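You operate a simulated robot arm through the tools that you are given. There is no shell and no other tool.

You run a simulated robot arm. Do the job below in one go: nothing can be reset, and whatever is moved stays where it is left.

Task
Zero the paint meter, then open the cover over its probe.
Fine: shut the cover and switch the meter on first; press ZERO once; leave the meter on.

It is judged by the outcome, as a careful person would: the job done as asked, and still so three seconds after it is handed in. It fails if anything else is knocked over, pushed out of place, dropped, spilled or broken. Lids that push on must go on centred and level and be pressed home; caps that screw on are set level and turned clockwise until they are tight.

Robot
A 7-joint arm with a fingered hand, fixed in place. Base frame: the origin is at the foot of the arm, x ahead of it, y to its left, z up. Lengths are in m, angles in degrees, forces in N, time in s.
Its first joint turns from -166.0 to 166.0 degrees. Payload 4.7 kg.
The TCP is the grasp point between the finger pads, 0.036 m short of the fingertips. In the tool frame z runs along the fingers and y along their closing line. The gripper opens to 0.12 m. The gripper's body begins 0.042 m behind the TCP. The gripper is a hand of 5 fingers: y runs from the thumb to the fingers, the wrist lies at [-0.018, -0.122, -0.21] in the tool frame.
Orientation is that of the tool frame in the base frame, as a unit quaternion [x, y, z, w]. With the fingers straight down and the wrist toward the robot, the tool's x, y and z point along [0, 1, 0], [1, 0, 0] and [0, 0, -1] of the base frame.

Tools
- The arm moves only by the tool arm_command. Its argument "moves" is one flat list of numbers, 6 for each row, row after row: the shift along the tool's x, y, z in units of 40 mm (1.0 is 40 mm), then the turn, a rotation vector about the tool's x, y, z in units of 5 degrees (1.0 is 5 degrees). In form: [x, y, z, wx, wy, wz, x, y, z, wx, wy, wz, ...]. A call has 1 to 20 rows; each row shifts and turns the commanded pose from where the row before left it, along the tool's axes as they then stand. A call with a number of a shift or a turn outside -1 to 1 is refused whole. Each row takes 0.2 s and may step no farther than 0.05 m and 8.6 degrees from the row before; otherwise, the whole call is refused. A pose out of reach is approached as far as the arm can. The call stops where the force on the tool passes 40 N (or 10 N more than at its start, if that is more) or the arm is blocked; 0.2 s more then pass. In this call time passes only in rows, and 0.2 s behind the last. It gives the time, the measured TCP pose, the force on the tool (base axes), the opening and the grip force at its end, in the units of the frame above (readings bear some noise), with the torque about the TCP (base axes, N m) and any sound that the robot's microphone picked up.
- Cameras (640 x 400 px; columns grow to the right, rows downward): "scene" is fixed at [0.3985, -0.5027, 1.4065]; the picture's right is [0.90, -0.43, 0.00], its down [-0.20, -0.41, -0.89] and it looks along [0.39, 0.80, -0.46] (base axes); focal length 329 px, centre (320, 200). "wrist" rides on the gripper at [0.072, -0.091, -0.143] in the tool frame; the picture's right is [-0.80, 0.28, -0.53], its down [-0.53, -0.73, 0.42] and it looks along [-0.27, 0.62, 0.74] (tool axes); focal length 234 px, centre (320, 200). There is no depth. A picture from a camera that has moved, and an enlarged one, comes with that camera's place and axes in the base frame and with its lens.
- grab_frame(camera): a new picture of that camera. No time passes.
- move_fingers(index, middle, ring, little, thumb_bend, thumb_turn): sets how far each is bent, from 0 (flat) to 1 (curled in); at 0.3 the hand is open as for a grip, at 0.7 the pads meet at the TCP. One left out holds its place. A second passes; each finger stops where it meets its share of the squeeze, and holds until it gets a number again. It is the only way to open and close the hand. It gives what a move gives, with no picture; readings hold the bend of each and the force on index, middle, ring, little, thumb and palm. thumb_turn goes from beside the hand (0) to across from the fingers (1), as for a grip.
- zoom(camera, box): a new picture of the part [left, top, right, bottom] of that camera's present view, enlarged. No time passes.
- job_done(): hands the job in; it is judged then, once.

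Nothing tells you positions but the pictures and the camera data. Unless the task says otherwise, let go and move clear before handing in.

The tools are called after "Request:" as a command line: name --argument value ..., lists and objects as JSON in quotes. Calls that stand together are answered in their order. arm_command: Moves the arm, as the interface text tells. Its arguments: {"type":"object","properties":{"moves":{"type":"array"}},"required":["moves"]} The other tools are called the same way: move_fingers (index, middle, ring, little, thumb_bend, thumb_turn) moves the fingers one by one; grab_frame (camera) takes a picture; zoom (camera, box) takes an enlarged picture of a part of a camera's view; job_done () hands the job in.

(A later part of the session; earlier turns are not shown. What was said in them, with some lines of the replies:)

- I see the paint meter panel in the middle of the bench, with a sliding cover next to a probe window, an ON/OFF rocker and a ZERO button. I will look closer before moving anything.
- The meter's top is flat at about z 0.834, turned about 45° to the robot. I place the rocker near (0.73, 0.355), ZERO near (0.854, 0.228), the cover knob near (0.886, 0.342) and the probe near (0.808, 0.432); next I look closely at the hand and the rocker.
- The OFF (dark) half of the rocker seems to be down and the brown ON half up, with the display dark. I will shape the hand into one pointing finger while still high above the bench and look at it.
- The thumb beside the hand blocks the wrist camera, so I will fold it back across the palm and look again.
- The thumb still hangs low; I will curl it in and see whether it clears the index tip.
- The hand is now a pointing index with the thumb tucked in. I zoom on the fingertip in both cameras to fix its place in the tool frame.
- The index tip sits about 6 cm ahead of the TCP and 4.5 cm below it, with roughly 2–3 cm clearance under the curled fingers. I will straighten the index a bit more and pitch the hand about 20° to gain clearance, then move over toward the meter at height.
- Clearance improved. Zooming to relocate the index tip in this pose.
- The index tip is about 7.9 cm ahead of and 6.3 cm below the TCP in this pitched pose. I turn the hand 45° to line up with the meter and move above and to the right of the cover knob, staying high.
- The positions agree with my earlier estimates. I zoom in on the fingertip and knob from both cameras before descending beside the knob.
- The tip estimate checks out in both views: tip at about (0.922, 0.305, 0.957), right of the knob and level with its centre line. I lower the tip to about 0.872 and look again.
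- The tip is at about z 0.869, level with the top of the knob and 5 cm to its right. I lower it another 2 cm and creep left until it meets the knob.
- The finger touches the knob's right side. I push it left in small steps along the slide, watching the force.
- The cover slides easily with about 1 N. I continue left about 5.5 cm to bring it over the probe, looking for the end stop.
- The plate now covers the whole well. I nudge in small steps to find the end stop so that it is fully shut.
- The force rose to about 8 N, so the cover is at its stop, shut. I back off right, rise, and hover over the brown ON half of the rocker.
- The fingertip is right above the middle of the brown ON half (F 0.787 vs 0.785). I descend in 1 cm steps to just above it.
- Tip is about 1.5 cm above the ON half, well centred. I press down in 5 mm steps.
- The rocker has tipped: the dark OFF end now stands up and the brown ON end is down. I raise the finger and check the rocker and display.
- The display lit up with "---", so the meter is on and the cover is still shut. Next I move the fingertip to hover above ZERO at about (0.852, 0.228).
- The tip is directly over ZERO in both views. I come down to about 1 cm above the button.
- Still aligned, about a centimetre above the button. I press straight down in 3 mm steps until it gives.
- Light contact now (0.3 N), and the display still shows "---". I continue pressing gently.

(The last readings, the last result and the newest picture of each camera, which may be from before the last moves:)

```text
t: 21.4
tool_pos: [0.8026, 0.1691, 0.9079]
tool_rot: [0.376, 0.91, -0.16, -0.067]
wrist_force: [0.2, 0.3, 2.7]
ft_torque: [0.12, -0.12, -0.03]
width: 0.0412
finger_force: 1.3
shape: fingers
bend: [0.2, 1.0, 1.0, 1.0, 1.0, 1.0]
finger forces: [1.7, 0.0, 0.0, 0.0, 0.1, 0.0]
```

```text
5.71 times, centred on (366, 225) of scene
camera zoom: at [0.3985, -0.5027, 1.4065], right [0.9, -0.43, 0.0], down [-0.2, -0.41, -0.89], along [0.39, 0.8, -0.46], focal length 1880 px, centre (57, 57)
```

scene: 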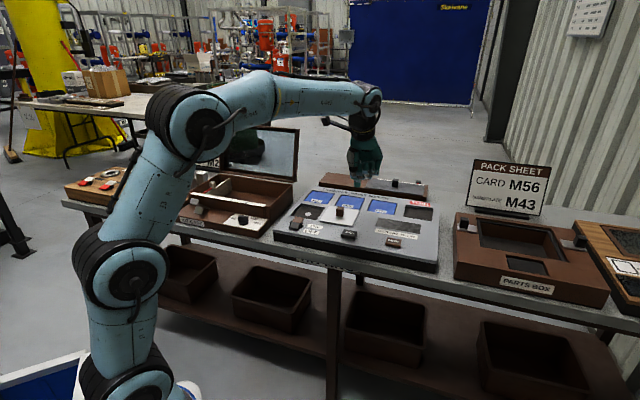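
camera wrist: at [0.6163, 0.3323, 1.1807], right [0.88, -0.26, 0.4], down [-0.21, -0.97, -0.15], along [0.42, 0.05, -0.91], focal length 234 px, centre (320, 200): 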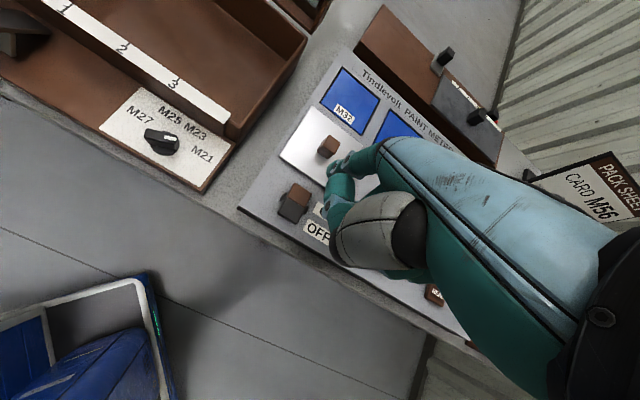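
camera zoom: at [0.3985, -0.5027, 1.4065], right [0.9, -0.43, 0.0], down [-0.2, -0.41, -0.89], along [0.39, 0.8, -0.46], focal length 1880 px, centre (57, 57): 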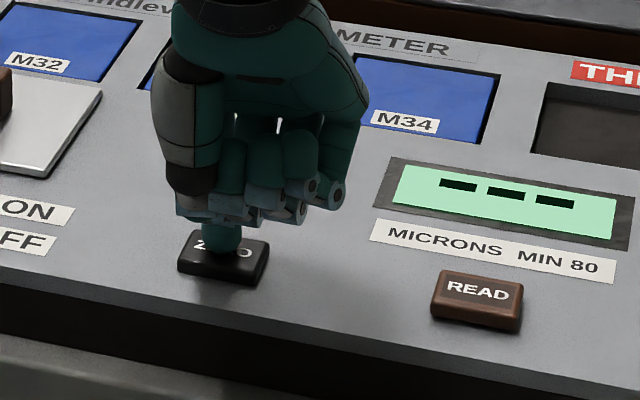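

The button is sinking against its spring (about 2.5 N), with no change on the display yet. I press a little further.

Request:
arm_command --moves '[0, 0.017, 0.047, 0, 0, 0]'

Request:
zoom --camera "scene" --box '[310, 190, 422, 260]'

```text
t: 21.8
tool_pos: [0.8016, 0.1693, 0.9047]
tool_rot: [0.377, 0.91, -0.16, -0.066]
wrist_force: [-0.4, 0.1, 3.7]
ft_torque: [0.15, -0.14, -0.03]
width: 0.0412
finger_force: 1.5
shape: fingers
bend: [0.2, 1.0, 1.0, 1.0, 1.0, 1.0]
finger forces: [2.8, 0.0, 0.0, 0.1, 0.0, 0.0]
heard: click
```

```text
5.71 times, centred on (366, 225) of scene
camera zoom: at [0.3985, -0.5027, 1.4065], right [0.9, -0.43, 0.0], down [-0.2, -0.41, -0.89], along [0.39, 0.8, -0.46], focal length 1880 px, centre (57, 57)
```

zoom: 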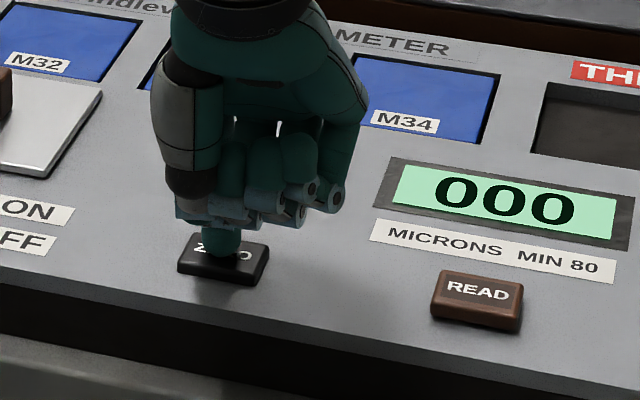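

One click was heard and the display reads "000", so the meter is zeroed. I lift straight off ZERO, then move across at height to the left side of the cover knob.

Request:
arm_command --moves '[0, -0.3, -0.822, 0, 0, 0, 0, -0.3, -0.822, 0, 0, 0, 0.764, 0.329, -0.12, 0, 0, 0, 0.764, 0.329, -0.12, 0, 0, 0, 0.764, 0.329, -0.12, 0, 0, 0, 0.764, 0.329, -0.12, 0, 0, 0, 0.764, 0.329, -0.12, 0, 0, 0, 0.764, 0.329, -0.12, 0, 0, 0, 0.764, 0.329, -0.12, 0, 0, 0]'

Request:
zoom --camera "scene" --box '[250, 160, 442, 280]'

Request:
zoom --camera "scene" --box '[260, 160, 340, 210]'

Request:
grab_frame --camera "wrist"

```text
t: 23.8
tool_pos: [0.7195, 0.3891, 0.9753]
tool_rot: [0.377, 0.91, -0.16, -0.067]
wrist_force: [0.4, 0.0, 0.0]
ft_torque: [0.0, 0.01, 0.02]
width: 0.0411
finger_force: 0.1
shape: fingers
bend: [0.2, 1.0, 1.0, 1.0, 1.0, 1.0]
finger forces: [0.0, 0.0, 0.1, 0.0, 0.0, 0.1]
```

```text
3.33 times, centred on (346, 220) of scene
camera zoom: at [0.3985, -0.5027, 1.4065], right [0.9, -0.43, 0.0], down [-0.2, -0.41, -0.89], along [0.39, 0.8, -0.46], focal length 1096 px, centre (233, 133)
```

zoom: 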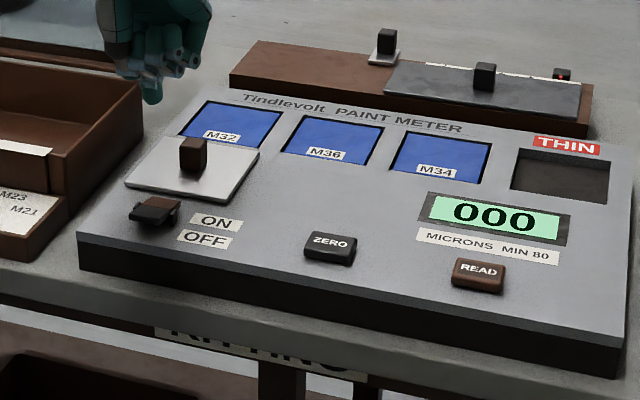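

```text
8.00 times, centred on (300, 185) of scene
camera zoom: at [0.3985, -0.5027, 1.4065], right [0.9, -0.43, 0.0], down [-0.2, -0.41, -0.89], along [0.39, 0.8, -0.46], focal length 2632 px, centre (480, 320)
```

zoom: 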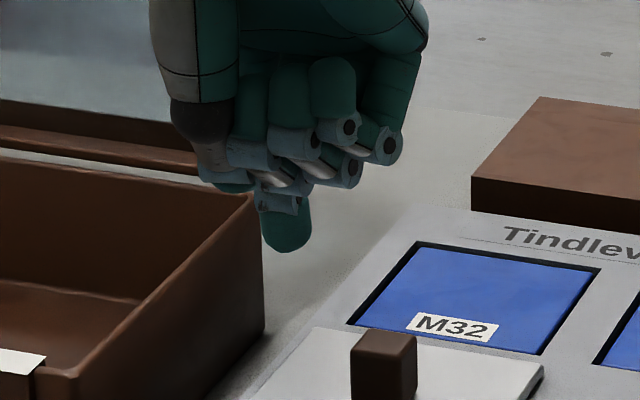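

```text
taken
camera wrist: at [0.6422, 0.4156, 1.1411], right [0.88, -0.26, 0.4], down [-0.21, -0.97, -0.15], along [0.42, 0.05, -0.91], focal length 234 px, centre (320, 200)
```

wrist: 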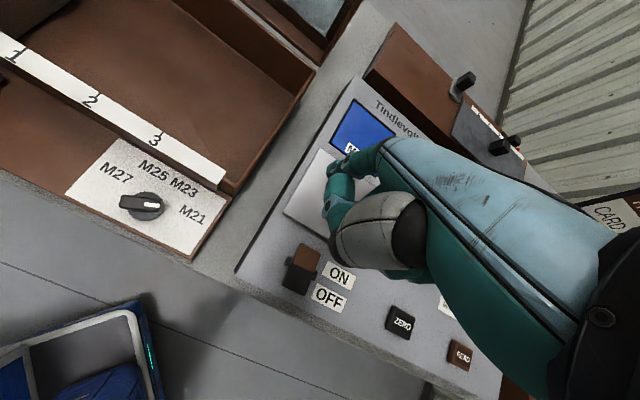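

The tip hovers about 3.5 cm left of the knob, clear of the kit box wall. I descend to just below the knob's top height and check.

Request:
arm_command --moves '[0, 0.16, 0.34, 0, 0, 0, 0, 0.16, 0.34, 0, 0, 0, 0, 0.16, 0.34, 0, 0, 0]'

Request:
zoom --camera "scene" --box '[260, 170, 340, 220]'

Request:
zoom --camera "wrist" --box '[250, 100, 410, 200]'

```text
t: 24.6
tool_pos: [0.7219, 0.3933, 0.9297]
tool_rot: [0.378, 0.909, -0.161, -0.066]
wrist_force: [-0.8, 0.6, 0.7]
ft_torque: [0.0, -0.01, -0.01]
width: 0.0411
finger_force: 0.0
shape: fingers
bend: [0.2, 1.0, 1.0, 1.0, 1.0, 1.0]
finger forces: [0.0, 0.0, 0.1, 0.1, 0.0, 0.0]
```

```text
8.00 times, centred on (300, 195) of scene
camera zoom: at [0.3985, -0.5027, 1.4065], right [0.9, -0.43, 0.0], down [-0.2, -0.41, -0.89], along [0.39, 0.8, -0.46], focal length 2632 px, centre (480, 240)
```

zoom: 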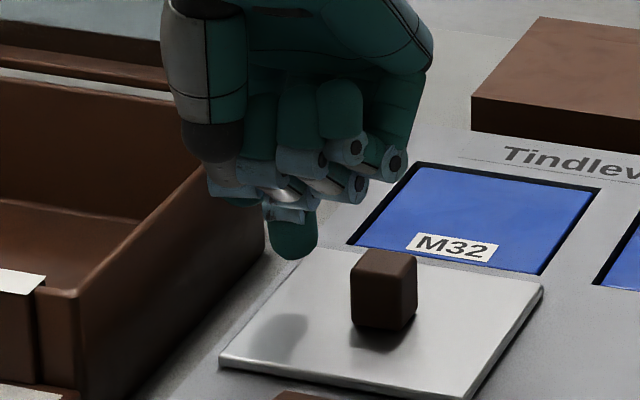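

```text
4.00 times, centred on (330, 150) of wrist
camera zoom: at [0.6453, 0.419, 1.0968], right [0.88, -0.26, 0.4], down [-0.21, -0.97, -0.15], along [0.42, 0.05, -0.91], focal length 937 px, centre (280, 400)
```

zoom: 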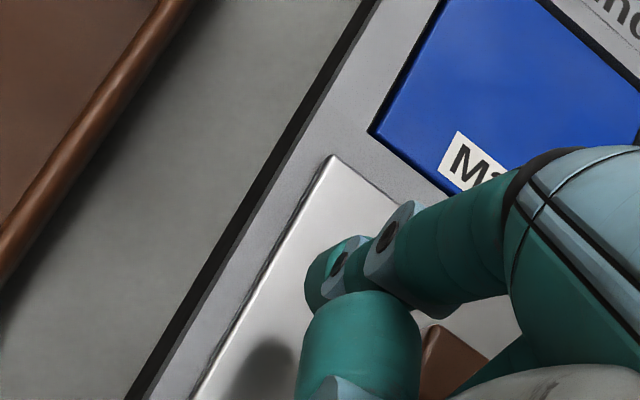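

The geometry looks right: the finger is left of the knob, and the curled fingers stay well above it. I lower 1.6 cm more and creep right into contact.

Request:
arm_command --moves '[0, 0.0685, 0.188, 0, 0, 0, 0, 0.0685, 0.188, 0, 0, 0, -0.25, 0, 0, 0, 0, 0, -0.25, 0, 0, 0, 0, 0, -0.25, 0, 0, 0, 0, 0]'

Request:
zoom --camera "scene" --box '[260, 170, 340, 220]'

Request:
zoom --camera "wrist" --box '[250, 100, 410, 200]'

```text
t: 25.8
tool_pos: [0.7436, 0.3737, 0.9136]
tool_rot: [0.377, 0.91, -0.161, -0.067]
wrist_force: [-1.2, 0.7, 0.2]
ft_torque: [0.03, 0.02, 0.11]
width: 0.0409
finger_force: 0.3
shape: fingers
bend: [0.2, 1.0, 1.0, 1.0, 1.0, 1.0]
finger forces: [1.2, 0.1, 0.0, 0.0, 0.1, 0.0]
```

```text
8.00 times, centred on (300, 195) of scene
camera zoom: at [0.3985, -0.5027, 1.4065], right [0.9, -0.43, 0.0], down [-0.2, -0.41, -0.89], along [0.39, 0.8, -0.46], focal length 2632 px, centre (480, 240)
```

zoom: 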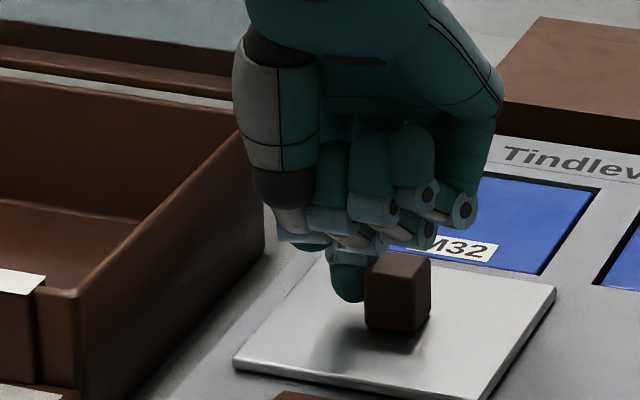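

```text
4.00 times, centred on (330, 150) of wrist
camera zoom: at [0.6665, 0.3984, 1.0808], right [0.88, -0.26, 0.4], down [-0.21, -0.97, -0.15], along [0.42, 0.05, -0.91], focal length 937 px, centre (280, 400)
```

zoom: 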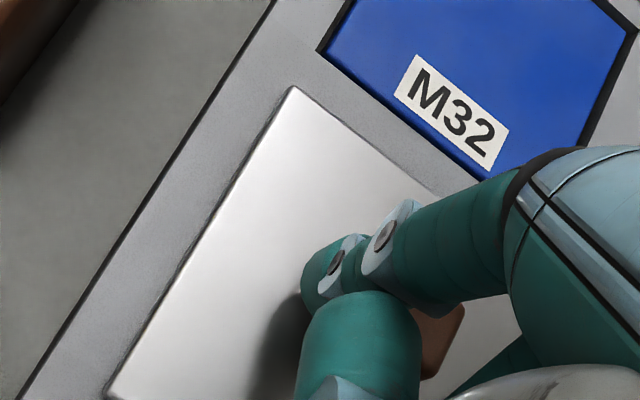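

The finger is in contact and the cover is already moving with about 1 N. I keep pushing it right.

Request:
arm_command --moves '[-0.3, 0, 0, 0, 0, 0, -0.3, 0, 0, 0, 0, 0, -0.3, 0, 0, 0, 0, 0, -0.3, 0, 0, 0, 0, 0, -0.3, 0, 0, 0, 0, 0, -0.3, 0, 0, 0, 0, 0, -0.3, 0, 0, 0, 0, 0, -0.3, 0, 0, 0, 0, 0]'

Request:
zoom --camera "scene" --box '[270, 170, 430, 270]'

Request:
grab_frame --camera "wrist"

```text
t: 27.6
tool_pos: [0.8109, 0.3034, 0.9151]
tool_rot: [0.377, 0.91, -0.161, -0.066]
wrist_force: [-0.8, 1.1, -0.4]
ft_torque: [0.02, 0.08, 0.07]
width: 0.041
finger_force: 0.2
shape: fingers
bend: [0.2, 1.0, 1.0, 1.0, 1.0, 1.0]
finger forces: [1.1, 0.1, 0.1, 0.0, 0.0, 0.0]
```

```text
4.00 times, centred on (350, 220) of scene
camera zoom: at [0.3985, -0.5027, 1.4065], right [0.9, -0.43, 0.0], down [-0.2, -0.41, -0.89], along [0.39, 0.8, -0.46], focal length 1316 px, centre (200, 120)
```

zoom: 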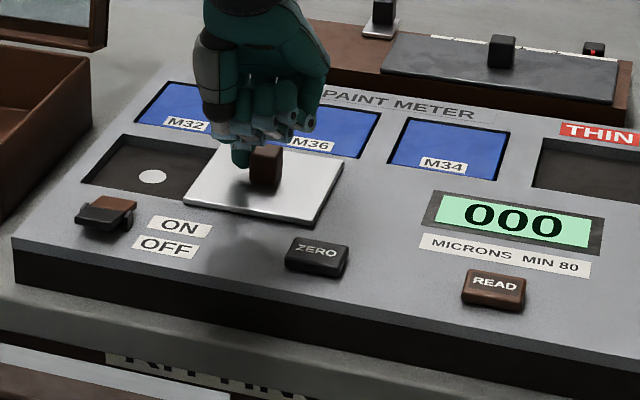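

```text
taken
camera wrist: at [0.7345, 0.3295, 1.0816], right [0.88, -0.26, 0.4], down [-0.21, -0.97, -0.15], along [0.42, 0.05, -0.91], focal length 234 px, centre (320, 200)
```

wrist: 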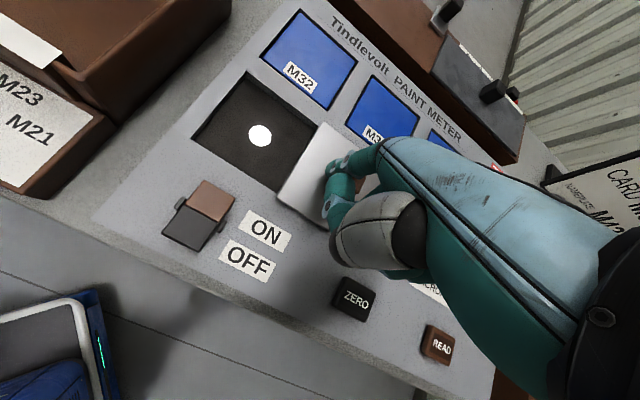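

The probe is nearly uncovered. I push on in small steps until I feel the end stop.

Request:
arm_command --moves '[-0.2, 0, 0, 0, 0, 0, -0.15, 0, 0, 0, 0, 0, -0.1, 0, 0, 0, 0, 0]'

Request:
zoom --camera "scene" --box '[270, 170, 430, 270]'

```text
t: 28.4
tool_pos: [0.8243, 0.2897, 0.9157]
tool_rot: [0.375, 0.91, -0.161, -0.066]
wrist_force: [-3.1, 3.1, 0.4]
ft_torque: [0.08, 0.16, 0.31]
width: 0.0409
finger_force: 2.8
shape: fingers
bend: [0.2, 1.0, 1.0, 1.0, 1.0, 1.0]
finger forces: [4.5, 0.1, 0.0, 0.0, 0.1, 0.0]
```

```text
4.00 times, centred on (350, 220) of scene
camera zoom: at [0.3985, -0.5027, 1.4065], right [0.9, -0.43, 0.0], down [-0.2, -0.41, -0.89], along [0.39, 0.8, -0.46], focal length 1316 px, centre (200, 120)
```

zoom: 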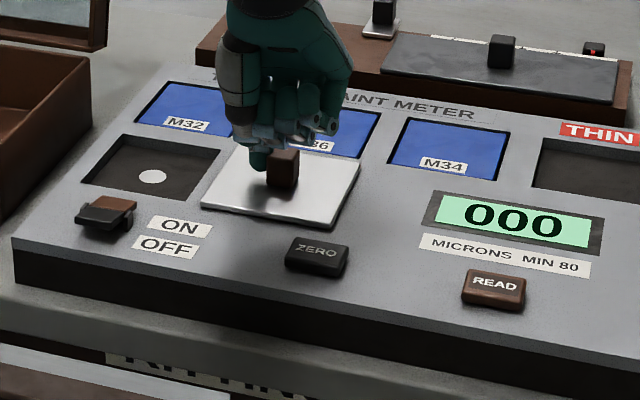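

The force rose to about 4.5 N, so the cover is at its open stop and the well is fully uncovered. I back off left, rise and retreat clear of the meter.

Request:
arm_command --moves '[0.3, 0, 0, 0, 0, 0, 0, -0.257, -0.705, 0, 0, 0, 0, -0.257, -0.705, 0, 0, 0, 0, -0.342, -0.94, 0, 0, 0, 0, -0.342, -0.94, 0, 0, 0, 0, -0.8, -0.3, 0, 0, 0, 0, -0.8, -0.3, 0, 0, 0, 0, -0.8, -0.3, 0, 0, 0, 0, -0.8, -0.3, 0, 0, 0]'

Request:
zoom --camera "scene" --box '[260, 170, 452, 290]'

Request:
grab_frame --camera "scene"

Request:
grab_frame --camera "wrist"

```text
t: 30.4
tool_pos: [0.7416, 0.2272, 1.1424]
tool_rot: [0.377, 0.91, -0.161, -0.067]
wrist_force: [0.3, -0.2, -1.5]
ft_torque: [-0.02, 0.06, -0.01]
width: 0.0409
finger_force: 0.0
shape: fingers
bend: [0.2, 1.0, 1.0, 1.0, 1.0, 1.0]
finger forces: [0.1, 0.1, 0.0, 0.1, 0.0, 0.1]
```

```text
3.33 times, centred on (356, 230) of scene
camera zoom: at [0.3985, -0.5027, 1.4065], right [0.9, -0.43, 0.0], down [-0.2, -0.41, -0.89], along [0.39, 0.8, -0.46], focal length 1096 px, centre (200, 100)
```

zoom: 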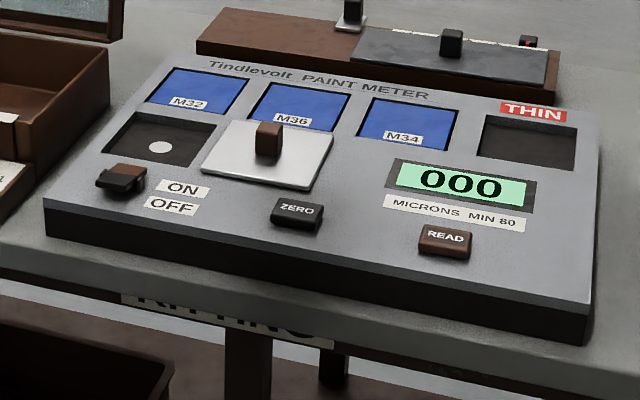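

```text
taken
```

scene: 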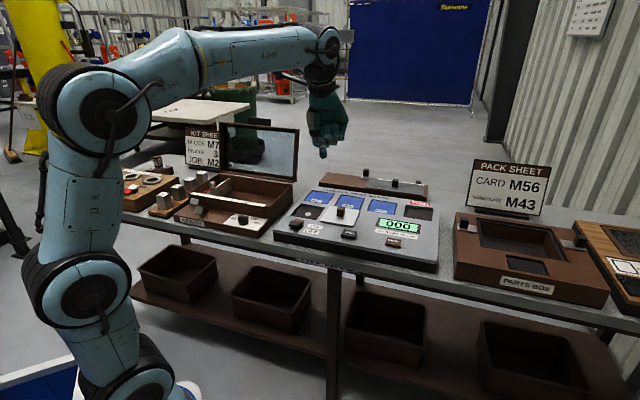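

```text
taken
camera wrist: at [0.6666, 0.2538, 1.3091], right [0.88, -0.26, 0.4], down [-0.21, -0.97, -0.15], along [0.42, 0.04, -0.91], focal length 234 px, centre (320, 200)
```

wrist: 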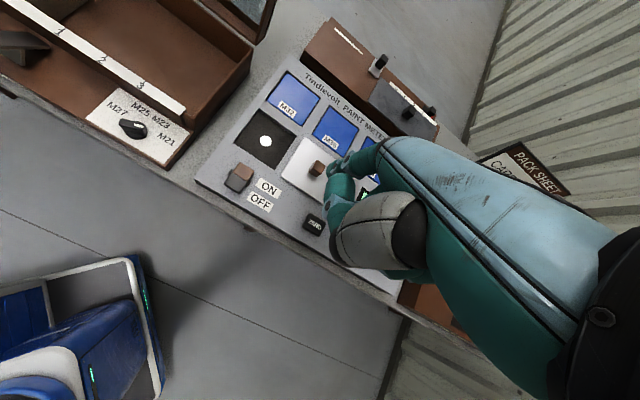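

The meter is on and reads "000". The cover is fully open over the probe, nothing else has moved, and the hand is well clear, so I hand the job in.

Request:
job_done

```text
The job is handed in.
```

The paint meter is zeroed, its cover is open over the probe, and it is still switched on. I handed the job in on that basis; no verdict has come back yet.

- **Cover shut:** I pushed it left over the probe until it met its stop.
- **Meter on:** I pressed the ON half of the switch; the display lit with "---".
- **ZERO:** I pressed it once; there was one click, and the display changed to "000".
- **Cover open:** I pushed it back right to its stop, so the probe is fully uncovered.

In the last pictures nothing else on the bench had moved, and the hand was clear above the meter.
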